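You operate a simulated robot arm through the tools that you are given. There is no shell and no other tool. Be economical: measure what you need, move in short steps, check, and stop when the job is done.

The job below is to be done with a simulated two-armed robot. You get a single attempt, and the scene is never put back.

## Task
Pick up the blue foam roll with one hand, pass it to the other hand and put it on the top of the high belt table. Shut the drawer of the green bench. Take the brass block labelled "8" from the top of the green bench and put it in the inside of the green pack tray. Pull the top drawer of the tool cart open. The order is free.

The check looks at the end state, three seconds after you hand in, the way a careful person would. Anything else that was tipped, shoved, dropped, spilled or broken makes it a failure.

## Robot
Two 7-joint arms with two-finger parallel grippers on one trunk, on a base that drives. Base frame: it is fixed to the floor where the robot stands at the start and does not move with it; the origin is under the middle of the robot, x ahead of it, y to its left, z up; the surface under the hand at the start is at about z = 0.75. Units: m, degrees, N and s.
The left shoulder is at the start at [0.02, 0.138, 1.225], the right one opposite. With the tool pointing down near the work surface each hand reaches from about 0.1 to 0.46 m from the robot's upright axis, wherever it stands, measured 20 degrees to its own side. Places, roughly: blue foam roll [0.5, 0, 0.75]; brass block [-10.5, -12, 1]; drawer of the green bench [-10, -11.5, 0.8]; inside of the green pack tray (19x19 cm) [-6.12, -11.66, 0.82]; top drawer of the tool cart [-10.1, -8, 0.8]; top of the high belt table [0.6, 1.4, 1.1]. Payload 1.57 kg a hand.
Tool frame (each hand has its own): the origin (TCP) lies between the finger pads and is the grasp point; the fingertips stand 0.03 m ahead of it; z points along the fingers, y is the line along which they close. Largest opening 0.08 m; finger width 0.017, thickness 0.012; the body of the gripper, 0.04 by 0.082 m, starts 0.08 m behind the TCP.
Orientation is told as [roll, pitch, yaw] about the base's x, y, z axes, in that order, counted from this pose: with the fingers straight down and closing along the base's y, the tool's x points along the base's -x, its y along +y and its z along -z.

## Interface
- The arms move only by the tool servo_tool. It takes "left_rows", "right_rows" or both (then of equal length, played together; a hand with none holds still); each is a list of rows, each a list of 7 numbers: the shift along the base's x, y, z in units of 250 mm (1.0 is 250 mm), then the turn, a rotation vector about the base's x, y, z in units of 180 degrees (1.0 is 180 degrees), then the gripper command, from -1 (fully open) to 1 (shut), values between in proportion. In form: [[dx, dy, dz, wx, wy, wz, hand], ...]. A call has 1 to 12 rows; each row is the pose to reach, as a shift and turn from the pose commanded when the call began. A call with a number of a shift or a turn outside -1 to 1 is refused whole. A row lasts 0.2 s, in which the tool goes at most 0.05 m and 8.6 degrees; a call with a longer step from one row to the next is refused whole, and so is a gripper value outside its range. A pose out of reach is approached as far as the arm can. The call stops where the force on the tool passes 40 N (or 10 N more than at its start, if that is more) or the arm is blocked; 0.2 s more then pass. Each finger travels about 0.045 m/s and halts on what it meets, pressing with about 38 N; the grip force reading is that of the motor and also rises with nothing between the fingers. The clock runs only during rows and for 0.2 s after the last one: add rows that repeat a pose to give the fingers time. It gives the time, the measured TCP pose, the force on the tool (base axes), the opening and the grip force at its end, in the units of the frame above (readings bear some noise), with the torque about the TCP (base axes, N m) and any sound that the robot's microphone picked up.
- Cameras (640 x 400 px; columns grow to the right, rows downward): "scene" is now at [0.1931, -0.0099, 1.1386]; the picture's right is [-0.11, -0.99, 0.00], its down [-0.26, 0.03, -0.97] and it looks along [0.96, -0.11, -0.26] (base axes); focal length 214 px, centre (320, 200). "left" rides on the left gripper at [0.072, 0.007, -0.122] in its tool frame; the picture's right is [-0.09, 1.00, 0.00], its down [-0.84, -0.08, -0.54] and it looks along [-0.54, -0.05, 0.84] (tool axes); focal length 238 px, centre (320, 200). "right" rides on the right gripper at [0.072, -0.007, -0.122] in its tool frame; the picture's right is [0.09, 1.00, 0.00], its down [-0.84, 0.08, -0.54] and it looks along [-0.54, 0.05, 0.84] (tool axes); focal length 238 px, centre (320, 200). There is no depth. A picture from a camera that has moved, and an enlarged one, comes with that camera's place and axes in the base frame and with its lens.
- camera(camera): a new picture of that camera. The clock stands still meanwhile.
- slide_trunk(by): slides the trunk up (or, below 0, down) by that many m; the arms and the scene camera ride with it, the base frame stays. It gives what a move gives, with no picture.
- roll_base(legs): drives the robot by 1 to 6 legs, each [ahead, left, turn to the left] in m, m and degrees, along the robot's own axes; the way and the turn of a leg run together, so that a leg with both is an arc; at most 1.5 m and 180 degrees a leg. The arms and the cameras ride along, it lands a little off, and it stops where it bumps. It gives what a move gives.
- aim_head(pan, tilt): turns the head with the scene camera to pan (to the left, within 60 degrees either way) and tilt (down, from -29 to 69), counted from straight ahead of the robot. It gives what a move gives.
- enlarge(camera, box): a new picture of the part [left, top, right, bottom] of that camera's present view, enlarged. The clock stands still meanwhile.
- hand_in(): hands the job in; it is judged then, once.

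Work in short steps. Places have to be worked out from the pictures, the camera data and where the tool is seen: move nearer, look again, correct. Check each grasp and each placing, and mend what went wrong. You have 165 turns and 122 pictures in all, those below and enlarged ones among them. Open the grippers and draw the arms clear of the work before you hand the job in, unless the task says otherwise; then end with one line.

The tools are called after ">>>" as name(argument=value, ...) on one line, values as JSON. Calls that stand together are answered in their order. servo_tool: Moves the arms, as the interface text tells. Its arguments: {"type":"object","properties":{"left_rows":{"type":"array","items":{"type":"array","items":{"type":"number"}}},"right_rows":{"type":"array","items":{"type":"array","items":{"type":"number"}}}},"required":[]} The other tools are called the same way: slide_trunk (by) slides the trunk up or down; roll_base (legs) drives the base; aim_head (pan, tilt) turns the head that bears the scene camera; camera (camera) takes a picture; enlarge (camera, box) takes an enlarged picture of a part of a camera's view; hand_in () hands the job in.

At the start:

```text
t: 0.0
left_tool_pos: [0.2741, 0.1082, 1.0856]
left_tool_rot: [0.0, 0.1, 0.0]
left_contact_force: [0.5, 0.2, -0.7]
left_torque: [-0.03, -0.01, 0.0]
left_finger_gap: 0.08
left_gripper_force: 0.1
right_tool_pos: [0.2488, -0.1571, 1.0231]
right_tool_rot: [0.1, 0.0, -0.1]
right_contact_force: [1.0, 0.4, 0.9]
right_torque: [-0.03, -0.03, 0.0]
right_finger_gap: 0.08
right_gripper_force: 0.0
trunk travel left (down, up): [-0.6, 0.64]
robot x, y, heading: [0.0028, 0.0004, 0.1]
head pan, tilt: [-6.3, 15.0]
```

scene: 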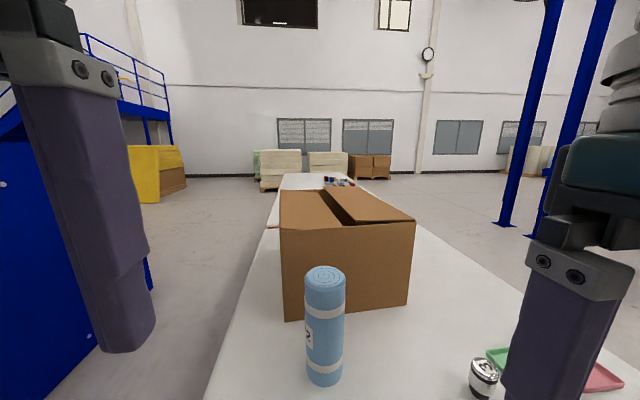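
right: 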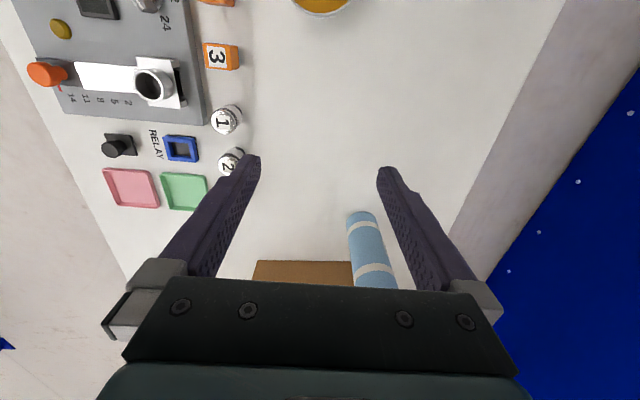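
left: 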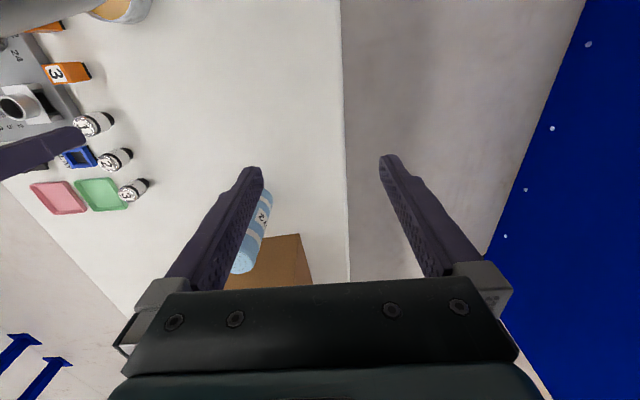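

I'll start by looking around to the left at the high belt table before touching the roll.

>>> aim_head(pan=55, tilt=15)

>>> camera(camera="scene")

```text
t: 1.3
left_tool_pos: [0.2748, 0.1081, 1.0856]
left_tool_rot: [0.0, -0.1, -0.1]
left_contact_force: [-0.8, -0.5, -0.9]
left_torque: [-0.01, 0.0, -0.02]
left_finger_gap: 0.08
left_gripper_force: 0.0
right_tool_pos: [0.2503, -0.1567, 1.0235]
right_tool_rot: [0.0, -0.1, 0.0]
right_contact_force: [0.9, 0.1, 0.1]
right_torque: [-0.01, 0.03, 0.01]
right_finger_gap: 0.0802
right_gripper_force: 0.1
trunk travel left (down, up): [-0.6, 0.64]
robot x, y, heading: [-0.0007, -0.0007, 0.0]
head pan, tilt: [55.0, 15.0]
```

```text
118 pictures are left
camera scene: at [0.1539, 0.0768, 1.1386], right [0.82, -0.57, 0.0], down [-0.15, -0.21, -0.97], along [0.55, 0.79, -0.26], focal length 214 px, centre (320, 200)
```

scene: 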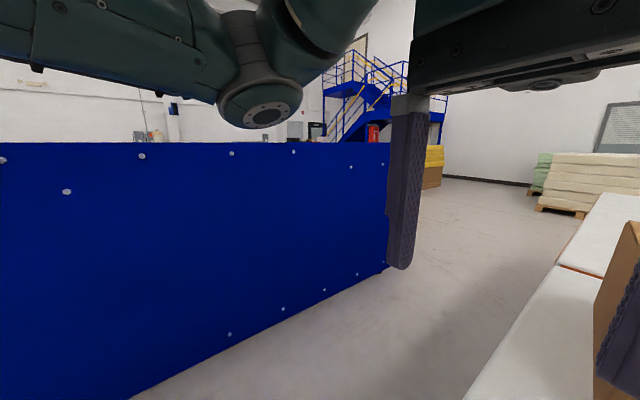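

The belt table's top looks about z≈1.13 with its face near y≈1.17. The roll stands at about (0.485, -0.05), with its top near z≈0.93. I'll bring the right hand toward it and look again.

>>> servo_tool(right_rows=[[0.1, 0.08, 0.04, 0, 0, 0, -1], [0.25, 0.16, 0.08, 0, 0, 0, -1], [0.4, 0.24, 0.12, 0, 0, 0, -1], [0.5, 0.36, 0.16, 0, 0, 0, -1], [0.6, 0.42, 0.16, 0, 0, 0, -1]])

>>> camera(camera="right")

>>> aim_head(pan=0, tilt=30)

>>> camera(camera="scene")

```text
t: 2.5
left_tool_pos: [0.2758, 0.1084, 1.0867]
left_tool_rot: [0.0, 0.1, 0.0]
left_contact_force: [1.2, -0.3, -0.3]
left_torque: [-0.01, -0.01, 0.0]
left_finger_gap: 0.08
left_gripper_force: 0.0
right_tool_pos: [0.4021, -0.052, 1.0628]
right_tool_rot: [0.0, -0.2, 0.1]
right_contact_force: [0.4, 1.1, 0.1]
right_torque: [0.0, 0.03, 0.0]
right_finger_gap: 0.08
right_gripper_force: 0.1
trunk travel left (down, up): [-0.6, 0.64]
robot x, y, heading: [-0.0006, -0.0024, 0.3]
head pan, tilt: [55.0, 15.0]
```

```text
117 pictures are left
camera right: at [0.3297, -0.0589, 1.1839], right [-0.09, 1.0, 0.0], down [0.84, 0.08, 0.54], along [0.54, 0.05, -0.84], focal length 238 px, centre (320, 200)
```

right: 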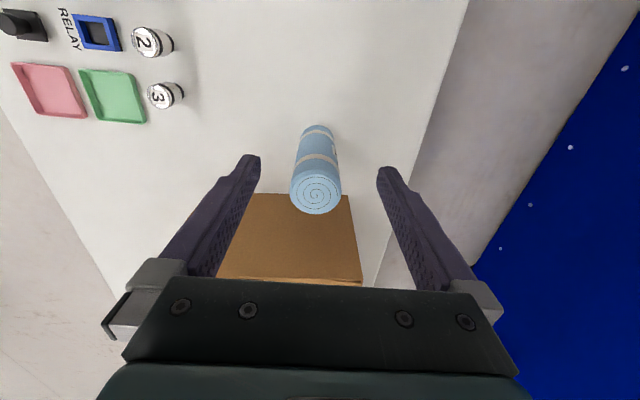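

```text
t: 3.8
left_tool_pos: [0.2736, 0.1076, 1.0857]
left_tool_rot: [0.1, -0.1, 0.1]
left_contact_force: [0.3, 0.0, 0.7]
left_torque: [-0.02, 0.01, -0.01]
left_finger_gap: 0.0801
left_gripper_force: 0.1
right_tool_pos: [0.4022, -0.0516, 1.0622]
right_tool_rot: [0.0, 0.0, 0.0]
right_contact_force: [0.3, -0.8, -0.3]
right_torque: [-0.01, -0.02, -0.01]
right_finger_gap: 0.0803
right_gripper_force: 0.0
trunk travel left (down, up): [-0.6, 0.64]
robot x, y, heading: [-0.0013, 0.0009, -0.0]
head pan, tilt: [0.0, 30.0]
```

```text
116 pictures are left
camera scene: at [0.1907, 0.0004, 1.1144], right [0.0, -1.0, 0.0], down [-0.5, 0.0, -0.87], along [0.87, 0.0, -0.5], focal length 214 px, centre (320, 200)
```

scene: 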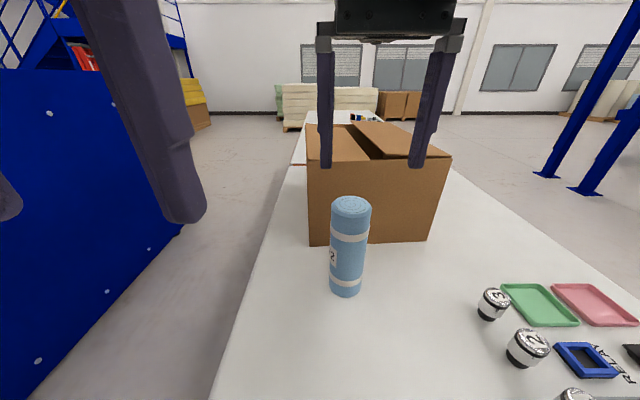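

Both views put the roll's top centre at (0.484, -0.049, 0.933), about 6 cm across. I'll go over it, come down with the right hand and grip.

>>> servo_tool(right_rows=[[0.164, 0.005, 0, 0, 0, 0, -1], [0.328, 0.01, 0, 0, 0, 0, -1], [0.328, 0.01, -0.16, 0, 0, 0, -1], [0.328, 0.01, -0.32, 0, 0, 0, -1], [0.328, 0.01, -0.48, 0, 0, 0, -1], [0.328, 0.01, -0.64, 0, 0, 0, -1], [0.328, 0.01, -0.64, 0, 0, 0, -1]])

>>> camera(camera="right")

```text
t: 5.3
left_tool_pos: [0.2745, 0.1088, 1.0859]
left_tool_rot: [0.0, 0.0, -0.1]
left_contact_force: [-0.3, -0.3, 0.2]
left_torque: [-0.04, 0.02, 0.0]
left_finger_gap: 0.0797
left_gripper_force: 0.1
right_tool_pos: [0.4485, -0.0603, 0.9079]
right_tool_rot: [0.0, -0.1, 0.0]
right_contact_force: [-0.1, -0.3, -0.3]
right_torque: [0.05, -0.03, -0.01]
right_finger_gap: 0.0801
right_gripper_force: 0.1
right hand out of reach, approached as far as the arm can: row 2, 3, 4, 5, 6, 7
trunk travel left (down, up): [-0.6, 0.64]
robot x, y, heading: [-0.0017, 0.0026, 0.0]
head pan, tilt: [0.0, 30.0]
```

```text
115 pictures are left
camera right: at [0.3757, -0.0682, 1.0294], right [-0.09, 1.0, 0.0], down [0.84, 0.08, 0.54], along [0.54, 0.05, -0.84], focal length 238 px, centre (320, 200)
```

right: 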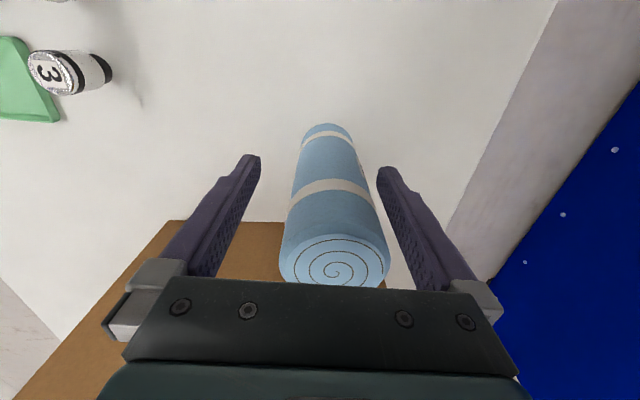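

The arm falls about 4 cm short. I'll raise the hand clear, back off a little, and drive the base 6 cm ahead.

>>> servo_tool(right_rows=[[0, 0, 0.18, 0, 0, 0, -1], [0, 0, 0.36, 0, 0, 0, -1], [0, 0, 0.54, 0, 0, 0, -1], [-0.16, 0, 0.64, 0, 0, 0, -1], [-0.24, 0, 0.64, 0, 0, 0, -1]])

>>> roll_base(legs=[[0.06, 0, 0]])

```text
t: 6.5
left_tool_pos: [0.2759, 0.1073, 1.0865]
left_tool_rot: [0.0, 0.0, 0.0]
left_contact_force: [0.4, -1.3, 1.3]
left_torque: [-0.01, 0.02, -0.02]
left_finger_gap: 0.08
left_gripper_force: 0.0
right_tool_pos: [0.3864, -0.0624, 1.0715]
right_tool_rot: [-0.1, 0.2, -0.1]
right_contact_force: [0.1, 0.1, 1.0]
right_torque: [0.02, -0.02, 0.0]
right_finger_gap: 0.0798
right_gripper_force: 0.0
trunk travel left (down, up): [-0.6, 0.64]
robot x, y, heading: [-0.003, -0.002, 0.0]
head pan, tilt: [0.0, 30.0]
```

```text
t: 7.5
left_tool_pos: [0.3346, 0.1069, 1.0854]
left_tool_rot: [-0.1, 0.0, 0.0]
left_contact_force: [-0.8, 0.1, 0.5]
left_torque: [-0.01, -0.02, 0.01]
left_finger_gap: 0.08
left_gripper_force: 0.2
right_tool_pos: [0.4462, -0.0613, 1.072]
right_tool_rot: [0.0, -0.1, -0.1]
right_contact_force: [0.0, 0.0, -0.3]
right_torque: [-0.04, -0.01, -0.01]
right_finger_gap: 0.0803
right_gripper_force: 0.1
trunk travel left (down, up): [-0.6, 0.64]
robot x, y, heading: [0.0596, 0.0014, -0.1]
head pan, tilt: [0.0, 30.0]
```

The base moved without a bump. I'll align over the roll, stopping just above it to verify.

>>> servo_tool(right_rows=[[0.152, 0.05, 0, 0, 0, 0, -1], [0.152, 0.05, -0.15, 0, 0, 0, -1], [0.152, 0.05, -0.3, 0, 0, 0, -1], [0.152, 0.05, -0.36, 0, 0, 0, -1]])

>>> camera(camera="right")

>>> camera(camera="scene")

```text
t: 8.5
left_tool_pos: [0.3338, 0.1075, 1.0859]
left_tool_rot: [0.0, 0.0, -0.1]
left_contact_force: [-0.2, -0.6, -0.3]
left_torque: [0.01, 0.0, -0.01]
left_finger_gap: 0.08
left_gripper_force: 0.1
right_tool_pos: [0.4835, -0.0503, 0.9812]
right_tool_rot: [-0.1, 0.2, -0.2]
right_contact_force: [0.5, 0.1, 0.1]
right_torque: [-0.01, 0.0, 0.0]
right_finger_gap: 0.0801
right_gripper_force: 0.0
trunk travel left (down, up): [-0.6, 0.64]
robot x, y, heading: [0.0607, -0.0021, 0.1]
head pan, tilt: [0.0, 30.0]
```

```text
114 pictures are left
camera right: at [0.4122, -0.057, 1.1021], right [-0.09, 1.0, 0.0], down [0.84, 0.08, 0.54], along [0.54, 0.05, -0.84], focal length 238 px, centre (320, 200)
```

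right: 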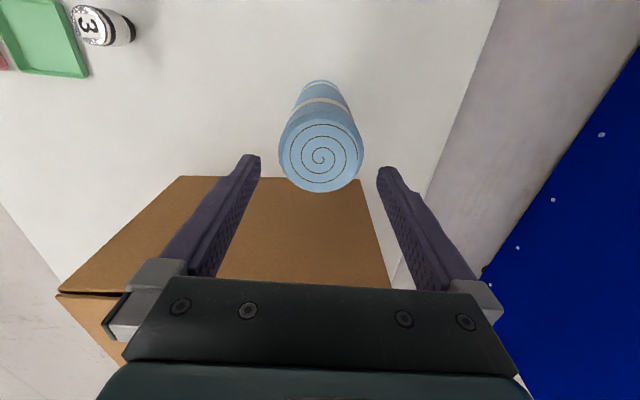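

```text
113 pictures are left
camera scene: at [0.2503, 0.0, 1.1144], right [0.0, -1.0, 0.0], down [-0.5, 0.0, -0.87], along [0.87, 0.0, -0.5], focal length 214 px, centre (320, 200)
```

scene: 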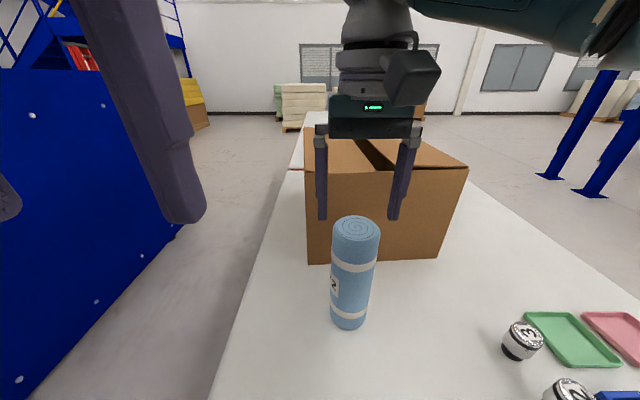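

Alignment is good. I'll descend and close.

>>> servo_tool(right_rows=[[-0.005, 0, -0.15, 0, 0, 0, -1], [-0.005, 0, -0.3, 0, 0, 0, -1], [-0.005, 0, -0.3, 0, 0, 0, 1], [-0.005, 0, -0.3, 0, 0, 0, 1], [-0.005, 0, -0.3, 0, 0, 0, 1], [-0.005, 0, -0.3, 0, 0, 0, 1], [-0.005, 0, -0.3, 0, 0, 0, 1]])

>>> camera(camera="right")

```text
t: 10.1
left_tool_pos: [0.333, 0.1075, 1.0858]
left_tool_rot: [-0.1, 0.1, 0.0]
left_contact_force: [-1.0, -0.7, 0.7]
left_torque: [0.0, -0.01, 0.01]
left_finger_gap: 0.0801
left_gripper_force: 0.0
right_tool_pos: [0.4829, -0.0487, 0.9051]
right_tool_rot: [0.0, 0.0, -0.1]
right_contact_force: [-0.4, -0.8, 0.0]
right_torque: [0.01, -0.03, 0.01]
right_finger_gap: 0.0624
right_gripper_force: 37.6
trunk travel left (down, up): [-0.6, 0.64]
robot x, y, heading: [0.0656, 0.0009, -0.4]
head pan, tilt: [0.0, 30.0]
```

```text
112 pictures are left
camera right: at [0.4113, -0.0573, 1.0264], right [-0.09, 1.0, 0.0], down [0.84, 0.08, 0.54], along [0.54, 0.05, -0.84], focal length 238 px, centre (320, 200)
```

right: 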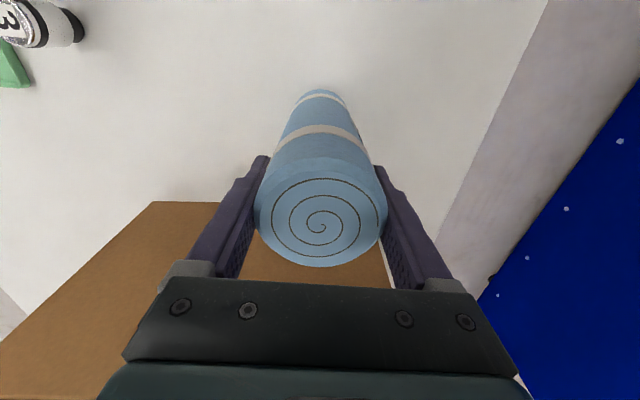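

The grip holds at 0.062 m. I'll lift the roll and bring it nearer, moving the left hand aside at the same time.

>>> servo_tool(right_rows=[[0, 0, 0.15, 0, 0, 0, 1], [0, 0, 0.3, 0, 0, 0, 1], [0, 0, 0.45, 0, 0, 0, 1], [-0.1, -0.02, 0.6, 0, 0, 0, 1], [-0.25, -0.04, 0.64, 0, 0, 0, 1], [-0.25, -0.04, 0.64, 0, 0, 0, 1]], left_rows=[[0, 0.18, 0, 0, 0, 0, -1], [0, 0.36, 0, 0, 0, 0, -1], [0.0, 0.54, -0.05, 0, 0, 0, -1], [0.0, 0.6, -0.2, 0, 0, 0, -1], [0.0, 0.6, -0.3, 0, 0, 0, -1], [0.0, 0.6, -0.4, 0, 0, 0, -1]])

>>> servo_tool(left_rows=[[0, 0, 0, -0.0275, 0.0275, 0.0275, -1], [0, 0, 0, -0.055, 0.055, 0.055, -1], [0, 0, 0, -0.0825, 0.0825, 0.0825, -1], [0, 0, 0, -0.11, 0.11, 0.11, -1], [0, 0, 0, -0.1375, 0.1375, 0.1375, -1], [0, 0, 0, -0.165, 0.165, 0.165, -1], [0, 0, 0, -0.1925, 0.1925, 0.1925, -1]])

```text
t: 11.5
left_tool_pos: [0.3349, 0.2585, 0.987]
left_tool_rot: [0.0, -0.1, 0.0]
left_contact_force: [-0.1, -0.1, -0.2]
left_torque: [0.03, 0.02, 0.01]
left_finger_gap: 0.0801
left_gripper_force: 0.0
right_tool_pos: [0.4216, -0.0569, 1.0637]
right_tool_rot: [0.0, 0.0, -0.1]
right_contact_force: [-0.7, 0.2, -0.8]
right_torque: [0.03, 0.02, 0.01]
right_finger_gap: 0.0625
right_gripper_force: 38.1
trunk travel left (down, up): [-0.6, 0.64]
robot x, y, heading: [0.0572, 0.0003, -0.0]
head pan, tilt: [0.0, 30.0]
```

```text
t: 13.1
left_tool_pos: [0.334, 0.2572, 0.9879]
left_tool_rot: [-26.5, 42.0, 26.5]
left_contact_force: [-0.1, 0.3, -0.6]
left_torque: [0.01, 0.01, -0.04]
left_finger_gap: 0.0798
left_gripper_force: 0.1
right_tool_pos: [0.4218, -0.0578, 1.0643]
right_tool_rot: [0.1, 0.0, -0.1]
right_contact_force: [0.8, -0.2, -0.6]
right_torque: [-0.07, 0.0, 0.01]
right_finger_gap: 0.0626
right_gripper_force: 37.9
trunk travel left (down, up): [-0.6, 0.64]
robot x, y, heading: [0.0601, -0.0012, -0.1]
head pan, tilt: [0.0, 30.0]
```

The left hand is rotating freely. I'll finish the turn so it points toward -y.

>>> servo_tool(left_rows=[[0, 0, 0, -0.0275, 0.0275, 0.0275, -1], [0, 0, 0, -0.055, 0.055, 0.055, -1], [0, 0, 0, -0.0825, 0.0825, 0.0825, -1], [0, 0, 0, -0.11, 0.11, 0.11, -1], [0, 0, 0, -0.1375, 0.1375, 0.1375, -1], [0, 0, 0, -0.165, 0.165, 0.165, -1], [0, 0, 0, -0.1925, 0.1925, 0.1925, -1], [0, 0, 0, -0.1925, 0.1925, 0.1925, -1]])

>>> camera(camera="scene")

>>> camera(camera="left")

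```text
t: 14.9
left_tool_pos: [0.334, 0.2577, 0.9865]
left_tool_rot: [160.8, 89.9, -109.3]
left_contact_force: [0.2, 0.0, 0.3]
left_torque: [0.02, 0.0, -0.02]
left_finger_gap: 0.08
left_gripper_force: 0.0
right_tool_pos: [0.421, -0.0571, 1.0642]
right_tool_rot: [0.0, 0.0, -0.2]
right_contact_force: [0.9, 0.4, -2.3]
right_torque: [0.04, 0.01, -0.03]
right_finger_gap: 0.0624
right_gripper_force: 38.0
trunk travel left (down, up): [-0.6, 0.64]
robot x, y, heading: [0.0601, -0.0018, -0.2]
head pan, tilt: [0.0, 30.0]
```

```text
111 pictures are left
camera scene: at [0.2503, 0.0, 1.1144], right [0.0, -1.0, 0.0], down [-0.5, 0.0, -0.87], along [0.87, 0.0, -0.5], focal length 214 px, centre (320, 200)
```

scene: 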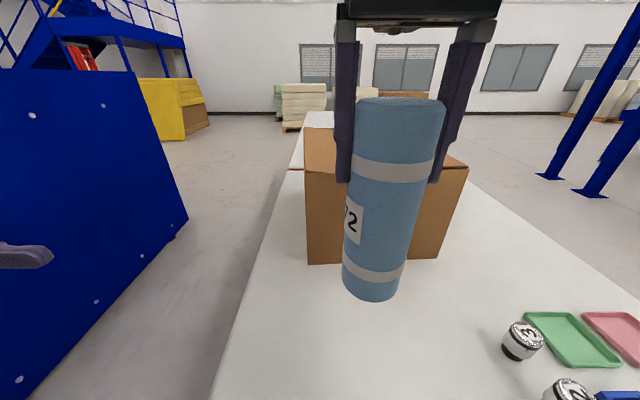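

```text
110 pictures are left
camera left: at [0.3285, 0.3792, 1.0575], right [-1.0, 0.0, -0.09], down [0.08, 0.54, -0.84], along [0.05, -0.84, -0.54], focal length 238 px, centre (320, 200)
```

left: 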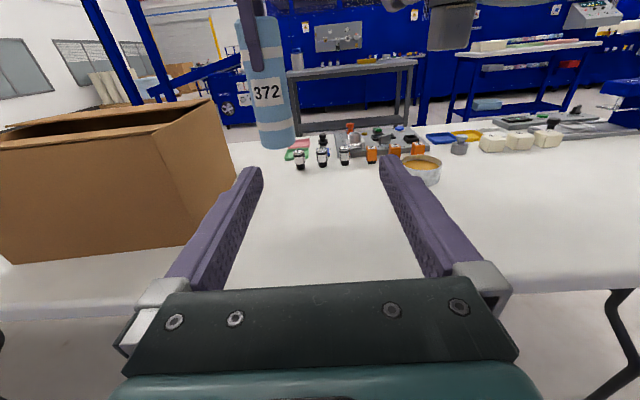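

The roll is seen where expected: axis (0.420, -0.057), bottom z≈0.91. I'll align the left hand with its lower part and approach halfway.

>>> servo_tool(left_rows=[[0.15, 0, -0.06, 0, 0, 0, -1], [0.3, -0.05, -0.1, 0, 0, 0, -1], [0.345, -0.2, -0.106, 0, 0, 0, -1], [0.345, -0.36, -0.106, 0, 0, 0, -1], [0.345, -0.52, -0.106, 0, 0, 0, -1], [0.345, -0.68, -0.106, 0, 0, 0, -1], [0.345, -0.76, -0.106, 0, 0, 0, -1], [0.345, -0.76, -0.106, 0, 0, 0, -1]])

>>> camera(camera="left")

>>> camera(camera="scene")

```text
t: 16.7
left_tool_pos: [0.4378, 0.0716, 0.9466]
left_tool_rot: [-133.2, 89.9, -43.3]
left_contact_force: [-0.6, -0.2, -0.2]
left_torque: [-0.03, 0.03, 0.0]
left_finger_gap: 0.08
left_gripper_force: 0.1
left hand out of reach, approached as far as the arm can: row 1, 2, 3, 4, 5, 6, 7, 8
right_tool_pos: [0.4209, -0.0564, 1.0644]
right_tool_rot: [-0.1, 0.0, -0.1]
right_contact_force: [-0.5, 0.6, -0.5]
right_torque: [0.01, -0.01, 0.0]
right_finger_gap: 0.0625
right_gripper_force: 37.6
trunk travel left (down, up): [-0.6, 0.64]
robot x, y, heading: [0.0601, 0.0022, 0.1]
head pan, tilt: [0.0, 30.0]
```

```text
109 pictures are left
camera left: at [0.4321, 0.1932, 1.019], right [-1.0, 0.0, -0.09], down [0.08, 0.54, -0.84], along [0.05, -0.84, -0.54], focal length 238 px, centre (320, 200)
```

left: 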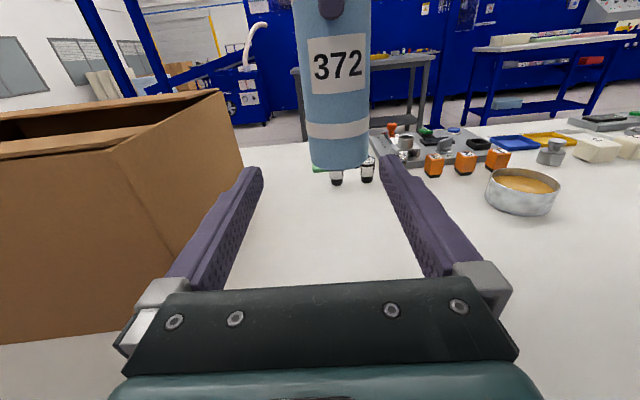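

```text
108 pictures are left
camera scene: at [0.2503, 0.0001, 1.1144], right [0.0, -1.0, 0.0], down [-0.5, 0.0, -0.87], along [0.87, 0.0, -0.5], focal length 214 px, centre (320, 200)
```

scene: 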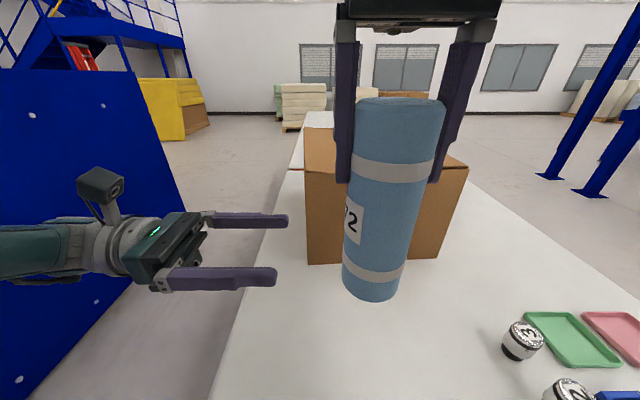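

The left arm is too folded at that spot. I'll take the meeting point lower and further ahead with both hands together.

>>> servo_tool(left_rows=[[0.02, 0, -0.12, 0, 0, 0, -1], [0.052, 0, -0.244, 0, 0, 0, -1], [0.052, 0, -0.244, 0, 0, 0, -1]], right_rows=[[0.06, 0, -0.15, 0, 0, 0, 1], [0.12, 0, -0.3, 0, 0, 0, 1], [0.12, 0, -0.3, 0, 0, 0, 1]])

>>> camera(camera="left")

```text
t: 17.5
left_tool_pos: [0.4214, 0.0683, 0.9239]
left_tool_rot: [-134.9, 90.1, -44.9]
left_contact_force: [0.5, -0.7, 0.3]
left_torque: [0.02, -0.01, 0.02]
left_finger_gap: 0.08
left_gripper_force: 0.0
left hand out of reach, approached as far as the arm can: row 1, 2, 3
right_tool_pos: [0.4502, -0.0584, 0.99]
right_tool_rot: [0.1, 0.0, -0.1]
right_contact_force: [-0.2, 0.7, -0.5]
right_torque: [0.01, 0.03, 0.0]
right_finger_gap: 0.0627
right_gripper_force: 37.6
trunk travel left (down, up): [-0.6, 0.64]
robot x, y, heading: [0.0608, -0.0016, -0.1]
head pan, tilt: [0.0, 30.0]
```

```text
107 pictures are left
camera left: at [0.4156, 0.1902, 0.9955], right [-1.0, 0.0, -0.09], down [0.08, 0.54, -0.84], along [0.05, -0.84, -0.54], focal length 238 px, centre (320, 200)
```

left: 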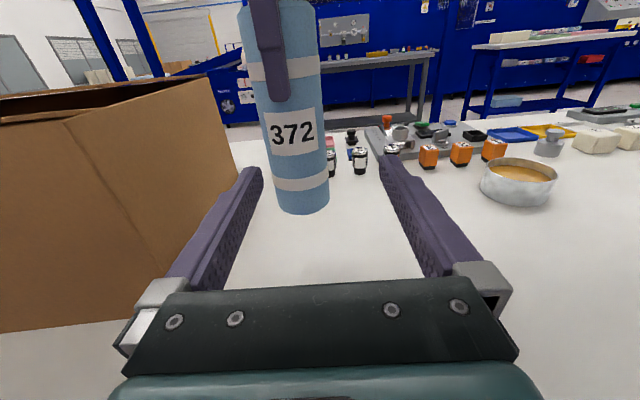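

That orientation seems to hit a joint limit. I'll back off and turn the left hand to approach diagonally, 40° toward forward.

>>> servo_tool(left_rows=[[-0.1, 0.1, 0, 0, 0, 0, -1], [-0.2, 0.2, 0, 0, 0, 0.044, -1], [-0.26, 0.22, 0, 0, 0, 0.088, -1], [-0.26, 0.22, 0, 0, 0, 0.132, -1], [-0.26, 0.16, -0.06, 0, 0, 0.176, -1], [-0.26, 0.09, -0.12, 0, 0, 0.222, -1], [-0.26, 0.0, -0.136, 0, 0, 0.222, -1], [-0.26, 0.0, -0.136, 0, 0, 0.222, -1]])

>>> camera(camera="left")

>>> camera(camera="scene")

```text
t: 19.3
left_tool_pos: [0.3951, 0.0705, 0.8029]
left_tool_rot: [-131.5, 90.0, -1.4]
left_contact_force: [0.2, -0.1, -0.8]
left_torque: [0.0, 0.04, 0.0]
left_finger_gap: 0.0798
left_gripper_force: 0.2
left hand out of reach, approached as far as the arm can: row 1, 2, 3, 4, 5, 6, 7, 8
right_tool_pos: [0.4506, -0.0575, 0.9912]
right_tool_rot: [0.0, -0.1, -0.1]
right_contact_force: [-0.1, -1.0, -0.5]
right_torque: [-0.01, 0.03, 0.01]
right_finger_gap: 0.0626
right_gripper_force: 37.7
trunk travel left (down, up): [-0.6, 0.64]
robot x, y, heading: [0.0591, -0.0003, -0.1]
head pan, tilt: [0.0, 30.0]
```

```text
106 pictures are left
camera left: at [0.3115, 0.1602, 0.8737], right [-0.76, -0.64, -0.09], down [-0.29, 0.46, -0.84], along [0.58, -0.61, -0.54], focal length 238 px, centre (320, 200)
```

left: 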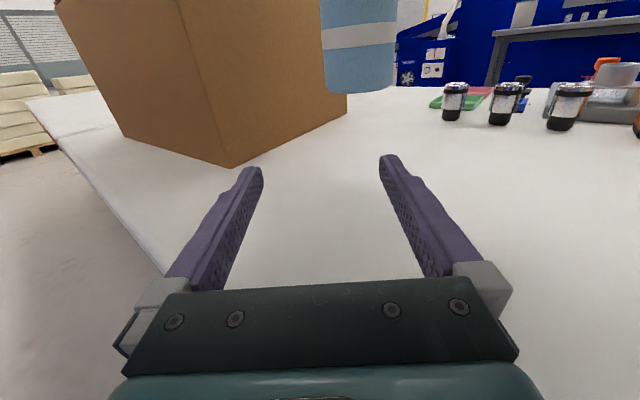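

```text
105 pictures are left
camera scene: at [0.2503, 0.0002, 1.1144], right [0.0, -1.0, 0.0], down [-0.5, 0.0, -0.87], along [0.87, 0.0, -0.5], focal length 214 px, centre (320, 200)
```

scene: 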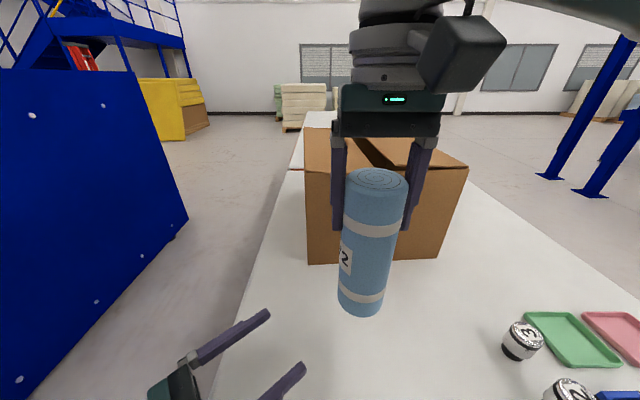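

The left hand is happier lower relative to the shoulder. I'll raise the trunk 0.12 m, then lower the right hand (with the roll) back to that level.

>>> slide_trunk(by=0.12)

>>> servo_tool(right_rows=[[0, 0, -0.18, 0, 0, 0, 1], [0, 0, -0.36, 0, 0, 0, 1], [0, 0, -0.36, 0, 0, 0, 1]], left_rows=[[-0.06, -0.05, 0, 0, 0, 0, -1], [-0.124, -0.1, 0, 0, 0, 0, -1], [-0.124, -0.1, 0, 0, 0, 0, -1]])

>>> camera(camera="left")

```text
t: 20.8
left_tool_pos: [0.3939, 0.0713, 0.9219]
left_tool_rot: [-154.3, 89.9, -24.3]
left_contact_force: [0.1, -0.4, 0.0]
left_torque: [0.01, -0.03, -0.01]
left_finger_gap: 0.0801
left_gripper_force: 0.1
right_tool_pos: [0.4504, -0.0576, 1.1109]
right_tool_rot: [0.0, 0.0, -0.1]
right_contact_force: [-0.3, -0.4, -0.4]
right_torque: [0.02, 0.0, 0.0]
right_finger_gap: 0.0626
right_gripper_force: 37.4
trunk travel left (down, up): [-0.72, 0.52]
robot x, y, heading: [0.0597, -0.0045, -0.2]
head pan, tilt: [0.0, 30.0]
```

```text
t: 21.6
left_tool_pos: [0.3669, 0.0458, 0.9104]
left_tool_rot: [-170.4, 89.8, -40.5]
left_contact_force: [-0.2, 0.6, 0.2]
left_torque: [-0.02, 0.01, 0.05]
left_finger_gap: 0.0801
left_gripper_force: 0.1
left hand out of reach, approached as far as the arm can: row 1, 2, 3
right_tool_pos: [0.4514, -0.0581, 1.021]
right_tool_rot: [-0.1, 0.0, 0.0]
right_contact_force: [-0.4, -0.3, -0.3]
right_torque: [0.01, -0.01, -0.04]
right_finger_gap: 0.0628
right_gripper_force: 38.2
trunk travel left (down, up): [-0.72, 0.52]
robot x, y, heading: [0.0573, -0.0002, -0.2]
head pan, tilt: [0.0, 30.0]
```

```text
104 pictures are left
camera left: at [0.2845, 0.1352, 0.9823], right [-0.76, -0.64, -0.09], down [-0.29, 0.46, -0.84], along [0.58, -0.61, -0.54], focal length 238 px, centre (320, 200)
```

left: 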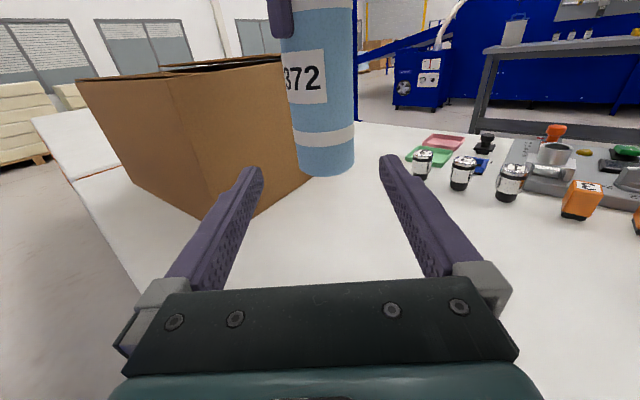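

Aligned: the roll is straight ahead between the fingers. I'll advance along the finger direction about 0.13 m.

>>> servo_tool(left_rows=[[0.08, -0.1, 0.01, 0, 0, 0, -1], [0.165, -0.205, 0.02, 0, 0, 0, -1], [0.25, -0.31, 0.02, 0, 0, 0, -1], [0.332, -0.416, 0.02, 0, 0, 0, -1], [0.332, -0.416, 0.02, 0, 0, 0, -1]])

>>> camera(camera="left")

>>> camera(camera="scene")

```text
t: 22.8
left_tool_pos: [0.4375, -0.0416, 0.9502]
left_tool_rot: [-164.3, 89.9, -34.4]
left_contact_force: [-0.3, -0.5, -0.9]
left_torque: [-0.01, 0.01, -0.03]
left_finger_gap: 0.0798
left_gripper_force: 0.0
left hand out of reach, approached as far as the arm can: row 2, 3, 4, 5
right_tool_pos: [0.4497, -0.0573, 1.0213]
right_tool_rot: [0.1, 0.0, -0.1]
right_contact_force: [0.1, -0.3, -2.0]
right_torque: [0.01, -0.02, 0.0]
right_finger_gap: 0.0626
right_gripper_force: 37.9
trunk travel left (down, up): [-0.72, 0.52]
robot x, y, heading: [0.06, -0.0005, -0.2]
head pan, tilt: [0.0, 30.0]
```

```text
103 pictures are left
camera left: at [0.3541, 0.0476, 1.0217], right [-0.76, -0.64, -0.09], down [-0.29, 0.46, -0.84], along [0.58, -0.61, -0.54], focal length 238 px, centre (320, 200)
```

left: 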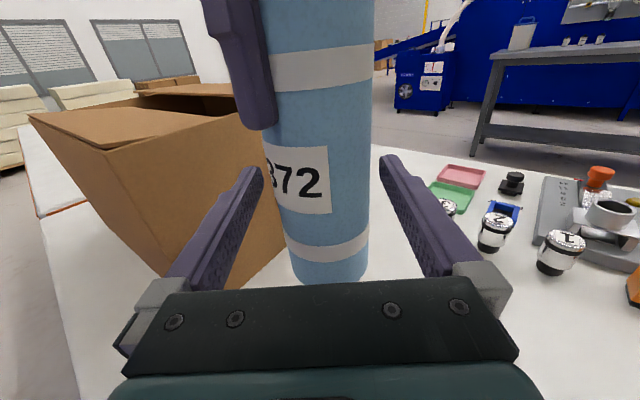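

```text
102 pictures are left
camera scene: at [0.2503, 0.0, 1.2344], right [0.0, -1.0, 0.0], down [-0.5, 0.0, -0.87], along [0.87, 0.0, -0.5], focal length 214 px, centre (320, 200)
```

scene: 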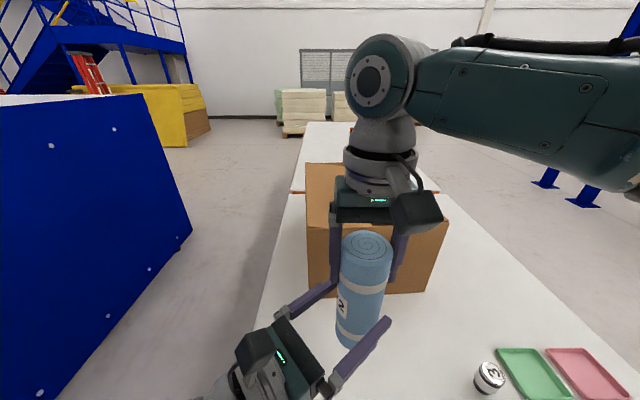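

The left hand ended 2 cm short but well centred. I'll bring the roll 2 cm toward it with the right hand, then close the left.

>>> servo_tool(right_rows=[[-0.025, 0.032, 0, 0, 0, 0, 1], [-0.05, 0.062, 0, 0, 0, 0, 1], [-0.05, 0.062, 0, 0, 0, 0, 1], [-0.05, 0.062, 0, 0, 0, 0, 1], [-0.05, 0.062, 0, 0, 0, 0, 1], [-0.05, 0.062, 0, 0, 0, 0, 1], [-0.05, 0.062, 0, 0, 0, 0, 1]], left_rows=[[0, 0, 0, 0, 0, 0, -1], [0, 0, 0, 0, 0, 0, -1], [0, 0, 0, 0, 0, 0, 1], [0, 0, 0, 0, 0, 0, 1], [0, 0, 0, 0, 0, 0, 1], [0, 0, 0, 0, 0, 0, 1], [0, 0, 0, 0, 0, 0, 1]])

>>> camera(camera="left")

```text
t: 24.4
left_tool_pos: [0.4377, -0.0418, 0.9497]
left_tool_rot: [-160.8, 89.9, -30.9]
left_contact_force: [2.7, -0.4, -0.3]
left_torque: [-0.06, 0.09, 0.22]
left_finger_gap: 0.0622
left_gripper_force: 38.3
right_tool_pos: [0.4393, -0.0411, 1.0215]
right_tool_rot: [0.0, 0.0, -0.1]
right_contact_force: [-2.8, 0.2, 0.3]
right_torque: [0.1, 0.1, -0.22]
right_finger_gap: 0.0626
right_gripper_force: 37.9
trunk travel left (down, up): [-0.72, 0.52]
robot x, y, heading: [0.056, -0.0021, -0.0]
head pan, tilt: [0.0, 30.0]
```

```text
101 pictures are left
camera left: at [0.3541, 0.0478, 1.0217], right [-0.76, -0.64, -0.09], down [-0.29, 0.46, -0.84], along [0.58, -0.61, -0.54], focal length 238 px, centre (320, 200)
```

left: 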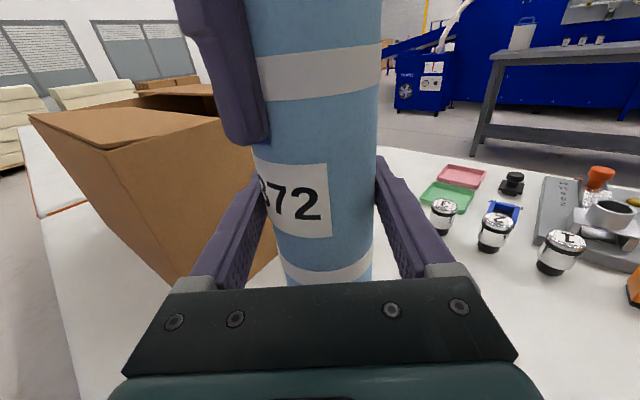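

The left hand holds it too, with a gap of 0.062 m. I'll open the right and draw it straight up, then back.

>>> servo_tool(right_rows=[[0, 0, 0, 0, 0, 0, -1], [0, 0, 0, 0, 0, 0, -1], [0, 0, 0, 0, 0, 0, -1], [0, 0, 0.15, 0, 0, 0, -1], [0, 0, 0.3, 0, 0, 0, -1], [0, 0, 0.45, 0, 0, 0, -1], [0, -0.15, 0.55, 0, 0, 0, -1], [-0.05, -0.32, 0.55, 0, 0, 0, -1], [-0.1, -0.5, 0.55, 0, 0, 0, -1]])

>>> camera(camera="scene")

```text
t: 26.4
left_tool_pos: [0.4378, -0.0425, 0.9493]
left_tool_rot: [-162.2, 89.8, -32.3]
left_contact_force: [0.0, -0.2, -0.3]
left_torque: [0.01, -0.03, 0.04]
left_finger_gap: 0.0623
left_gripper_force: 38.1
right_tool_pos: [0.4103, -0.1671, 1.1601]
right_tool_rot: [-0.2, 0.1, -0.1]
right_contact_force: [-0.5, 0.2, 0.3]
right_torque: [-0.04, 0.01, 0.0]
right_finger_gap: 0.0802
right_gripper_force: 0.1
trunk travel left (down, up): [-0.72, 0.52]
robot x, y, heading: [0.0607, -0.0014, -0.0]
head pan, tilt: [0.0, 30.0]
```

```text
100 pictures are left
camera scene: at [0.2503, 0.0, 1.2344], right [0.0, -1.0, 0.0], down [-0.5, 0.0, -0.87], along [0.87, 0.0, -0.5], focal length 214 px, centre (320, 200)
```

scene: 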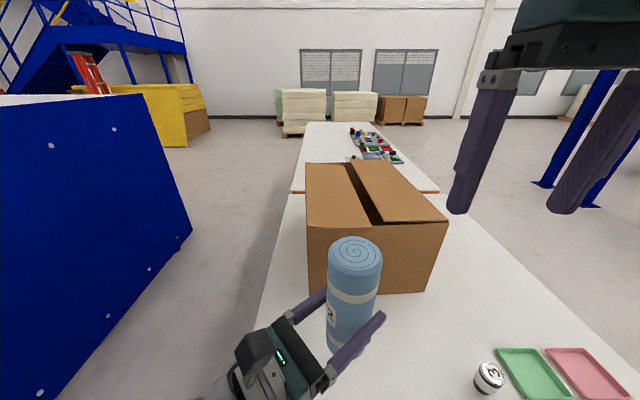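

The roll is with the left hand. I'll raise the trunk so it clears the high table, then look around.

>>> slide_trunk(by=0.42)

>>> aim_head(pan=55, tilt=35)

>>> camera(camera="scene")

>>> aim_head(pan=0, tilt=65)

>>> camera(camera="scene")

```text
refused: 0.42 is not a number from -0.4 to 0.4
```

```text
t: 27.7
left_tool_pos: [0.437, -0.0415, 0.9508]
left_tool_rot: [-154.8, 89.9, -24.9]
left_contact_force: [0.0, 0.9, -0.5]
left_torque: [0.0, -0.01, 0.04]
left_finger_gap: 0.062
left_gripper_force: 37.9
right_tool_pos: [0.4109, -0.1677, 1.1588]
right_tool_rot: [0.1, 0.0, -0.1]
right_contact_force: [0.7, 0.4, -0.7]
right_torque: [0.02, -0.03, 0.0]
right_finger_gap: 0.08
right_gripper_force: 0.0
trunk travel left (down, up): [-0.72, 0.52]
robot x, y, heading: [0.0621, 0.0005, -0.0]
head pan, tilt: [55.0, 35.0]
```

```text
99 pictures are left
camera scene: at [0.2106, 0.0722, 1.2266], right [0.82, -0.58, 0.0], down [-0.33, -0.47, -0.82], along [0.47, 0.67, -0.57], focal length 214 px, centre (320, 200)
```

scene: 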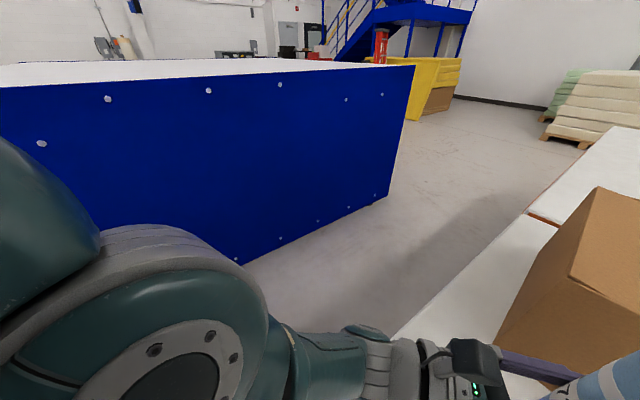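

```text
t: 28.9
left_tool_pos: [0.4373, -0.04, 0.9493]
left_tool_rot: [-156.6, 89.9, -26.6]
left_contact_force: [0.1, 0.1, -0.4]
left_torque: [-0.03, 0.01, 0.03]
left_finger_gap: 0.0618
left_gripper_force: 38.3
right_tool_pos: [0.412, -0.1679, 1.1594]
right_tool_rot: [0.2, 0.0, -0.1]
right_contact_force: [0.4, -0.6, -0.3]
right_torque: [-0.01, 0.02, 0.0]
right_finger_gap: 0.0801
right_gripper_force: 0.1
trunk travel left (down, up): [-0.72, 0.52]
robot x, y, heading: [0.0584, 0.0013, -0.0]
head pan, tilt: [0.0, 65.0]
```

```text
98 pictures are left
camera scene: at [0.2206, 0.0001, 1.1868], right [0.0, -1.0, 0.0], down [-0.91, 0.0, -0.42], along [0.42, 0.0, -0.91], focal length 214 px, centre (320, 200)
```

scene: 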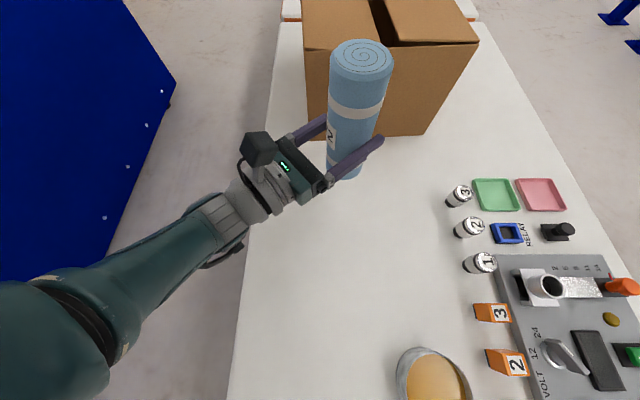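

The roll is safe in the left hand. I'll raise the trunk by 0.4 m, then check the free floor strip between the tables.

>>> slide_trunk(by=0.4)

>>> aim_head(pan=60, tilt=60)

>>> camera(camera="scene")

>>> camera(camera="right")

```text
t: 32.7
left_tool_pos: [0.4377, -0.0417, 1.3509]
left_tool_rot: [-156.8, 90.0, -26.8]
left_contact_force: [-0.1, -0.5, -0.6]
left_torque: [-0.01, -0.01, -0.01]
left_finger_gap: 0.0623
left_gripper_force: 38.2
right_tool_pos: [0.4113, -0.1671, 1.5592]
right_tool_rot: [-0.1, 0.0, -0.1]
right_contact_force: [-0.2, -0.2, -0.1]
right_torque: [-0.02, 0.02, 0.01]
right_finger_gap: 0.0798
right_gripper_force: 0.1
trunk travel left (down, up): [-1.12, 0.12]
robot x, y, heading: [0.0588, 0.0028, -0.3]
head pan, tilt: [0.0, 65.0]
```

```text
t: 34.0
left_tool_pos: [0.4368, -0.0409, 1.3503]
left_tool_rot: [-156.5, 90.0, -26.6]
left_contact_force: [0.2, -1.0, -1.5]
left_torque: [-0.03, 0.01, 0.0]
left_finger_gap: 0.0622
left_gripper_force: 37.5
right_tool_pos: [0.4125, -0.1667, 1.5596]
right_tool_rot: [0.1, -0.1, -0.1]
right_contact_force: [-0.1, 0.2, 0.0]
right_torque: [0.0, -0.01, 0.01]
right_finger_gap: 0.0801
right_gripper_force: 0.0
trunk travel left (down, up): [-1.12, 0.12]
robot x, y, heading: [0.0619, -0.0017, -0.0]
head pan, tilt: [60.0, 60.0]
```

```text
97 pictures are left
camera scene: at [0.1933, 0.0578, 1.5923], right [0.86, -0.5, 0.0], down [-0.43, -0.75, -0.5], along [0.25, 0.43, -0.87], focal length 214 px, centre (320, 200)
```

scene: 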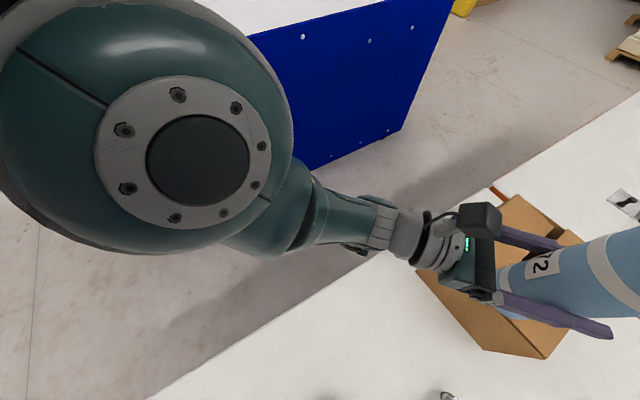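

```text
96 pictures are left
camera right: at [0.34, -0.1742, 1.6806], right [-0.09, 1.0, 0.0], down [0.84, 0.08, 0.54], along [0.54, 0.05, -0.84], focal length 238 px, centre (320, 200)
```

right: 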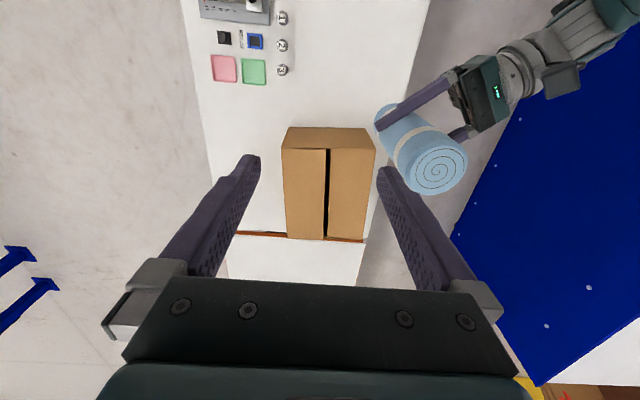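

The strip between y≈0.15 and 1.17 is clear floor, and all of the load is high. I'll drive left 0.55 m.

>>> roll_base(legs=[[0, 0.55, 0]])

>>> camera(camera="right")

```text
t: 37.2
left_tool_pos: [0.438, 0.4997, 1.3505]
left_tool_rot: [-155.8, 89.8, -26.1]
left_contact_force: [-0.3, 0.3, -0.4]
left_torque: [0.01, 0.0, 0.0]
left_finger_gap: 0.0621
left_gripper_force: 38.5
right_tool_pos: [0.4124, 0.3758, 1.5596]
right_tool_rot: [0.0, 0.0, -0.5]
right_contact_force: [-0.5, 0.1, -0.1]
right_torque: [0.0, 0.0, 0.02]
right_finger_gap: 0.0803
right_gripper_force: 0.1
trunk travel left (down, up): [-1.12, 0.12]
robot x, y, heading: [0.0613, 0.5434, -0.5]
head pan, tilt: [60.0, 60.0]
```

```text
95 pictures are left
camera right: at [0.3412, 0.369, 1.6807], right [-0.09, 1.0, 0.0], down [0.84, 0.07, 0.54], along [0.54, 0.05, -0.84], focal length 238 px, centre (320, 200)
```

right: 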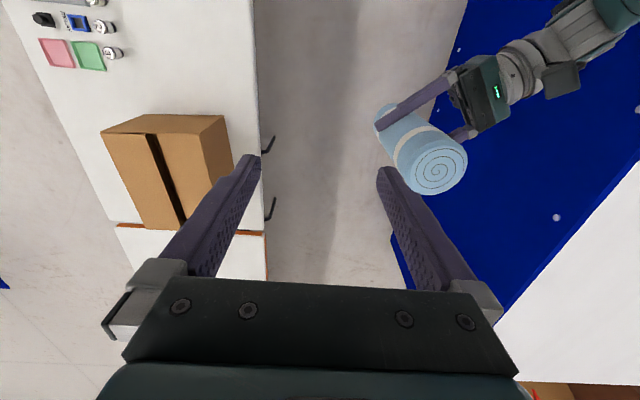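

That was clear. I'll turn left 90° to face the belt table and look at it.

>>> roll_base(legs=[[0, 0, 90]])

>>> aim_head(pan=0, tilt=45)

>>> camera(camera="scene")

```text
t: 41.4
left_tool_pos: [0.1079, 0.9207, 1.3495]
left_tool_rot: [-154.6, 89.9, 64.6]
left_contact_force: [0.1, -0.4, -1.1]
left_torque: [-0.02, -0.03, -0.01]
left_finger_gap: 0.0621
left_gripper_force: 37.9
right_tool_pos: [0.2313, 0.8946, 1.5597]
right_tool_rot: [0.0, -0.1, 89.1]
right_contact_force: [0.2, 0.2, 0.1]
right_torque: [0.0, 0.03, -0.02]
right_finger_gap: 0.0797
right_gripper_force: 0.0
trunk travel left (down, up): [-1.12, 0.12]
robot x, y, heading: [0.0592, 0.543, 89.1]
head pan, tilt: [60.0, 60.0]
```

```text
t: 42.7
left_tool_pos: [0.1076, 0.9214, 1.35]
left_tool_rot: [-154.1, 90.0, 65.0]
left_contact_force: [0.9, 0.6, -0.5]
left_torque: [0.0, 0.05, -0.03]
left_finger_gap: 0.0624
left_gripper_force: 38.2
right_tool_pos: [0.232, 0.8945, 1.5591]
right_tool_rot: [-0.1, 0.1, 89.1]
right_contact_force: [0.1, 0.0, 0.7]
right_torque: [0.0, 0.03, -0.01]
right_finger_gap: 0.0801
right_gripper_force: 0.0
trunk travel left (down, up): [-1.12, 0.12]
robot x, y, heading: [0.0583, 0.5463, 89.0]
head pan, tilt: [0.0, 45.0]
```

```text
94 pictures are left
camera scene: at [0.0646, 0.726, 1.6118], right [1.0, -0.01, 0.0], down [-0.01, -0.71, -0.71], along [0.01, 0.71, -0.71], focal length 214 px, centre (320, 200)
```

scene: 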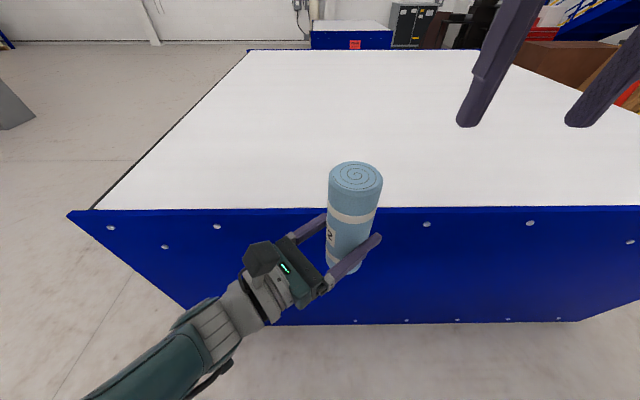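

I'm facing the belt table, which is clear. I'll extend the left arm forward first to keep the base well away from the panel.

>>> servo_tool(left_rows=[[0, 0.1, 0, 0, 0, 0, 1], [0, 0.2, 0, 0, 0, 0, 1], [0, 0.3, 0, 0, 0, 0, 1], [0, 0.4, 0, 0, 0, 0, 1]])

```text
t: 43.7
left_tool_pos: [0.1108, 0.96, 1.3743]
left_tool_rot: [-157.3, 89.9, 61.9]
left_contact_force: [-0.1, -0.1, 0.0]
left_torque: [0.0, -0.01, -0.01]
left_finger_gap: 0.0623
left_gripper_force: 38.1
left hand out of reach, approached as far as the arm can: row 1, 2, 3, 4
right_tool_pos: [0.2319, 0.8946, 1.56]
right_tool_rot: [0.0, 0.0, 89.2]
right_contact_force: [-0.1, 0.2, -0.8]
right_torque: [0.01, 0.03, -0.01]
right_finger_gap: 0.0802
right_gripper_force: 0.0
trunk travel left (down, up): [-1.12, 0.12]
robot x, y, heading: [0.0645, 0.5449, 89.2]
head pan, tilt: [0.0, 45.0]
```

I'll turn the left hand to point more straight ahead, which should give more forward reach.

>>> servo_tool(left_rows=[[-0.05, 0, 0, 0, 0, 0.045, 1], [-0.1, 0, 0, 0, 0, 0.09, 1], [-0.15, 0, 0, 0, 0, 0.135, 1], [-0.2, 0, 0, 0, 0, 0.18, 1], [-0.25, 0, 0, 0, 0, 0.22, 1], [-0.25, 0.15, 0, 0, 0, 0.22, 1], [-0.25, 0.3, 0, 0, 0, 0.22, 1], [-0.25, 0.45, 0, 0, 0, 0.22, 1], [-0.25, 0.45, 0, 0, 0, 0.22, 1]])

>>> camera(camera="scene")

```text
t: 45.7
left_tool_pos: [0.0315, 1.0492, 1.396]
left_tool_rot: [-109.0, 89.6, 150.2]
left_contact_force: [0.8, 0.5, 0.0]
left_torque: [-0.01, -0.03, -0.01]
left_finger_gap: 0.0621
left_gripper_force: 38.2
left hand out of reach, approached as far as the arm can: row 7, 8, 9
right_tool_pos: [0.2321, 0.8956, 1.5588]
right_tool_rot: [0.0, 0.1, 89.3]
right_contact_force: [-0.5, 0.5, 0.9]
right_torque: [-0.01, 0.04, 0.0]
right_finger_gap: 0.08
right_gripper_force: 0.1
trunk travel left (down, up): [-1.12, 0.12]
robot x, y, heading: [0.0605, 0.5437, 89.1]
head pan, tilt: [0.0, 45.0]
```

```text
93 pictures are left
camera scene: at [0.0646, 0.726, 1.6118], right [1.0, -0.01, 0.0], down [-0.01, -0.71, -0.71], along [0.01, 0.71, -0.71], focal length 214 px, centre (320, 200)
```

scene: 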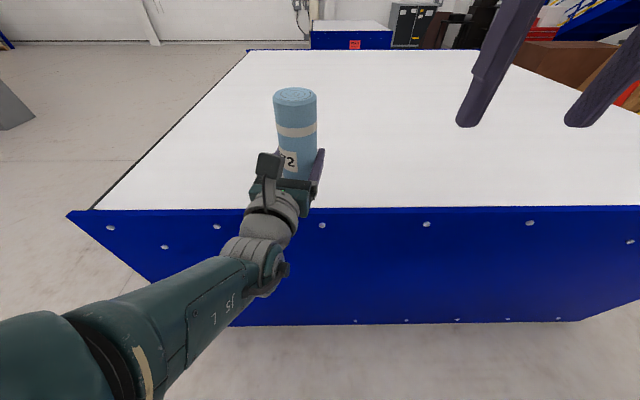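

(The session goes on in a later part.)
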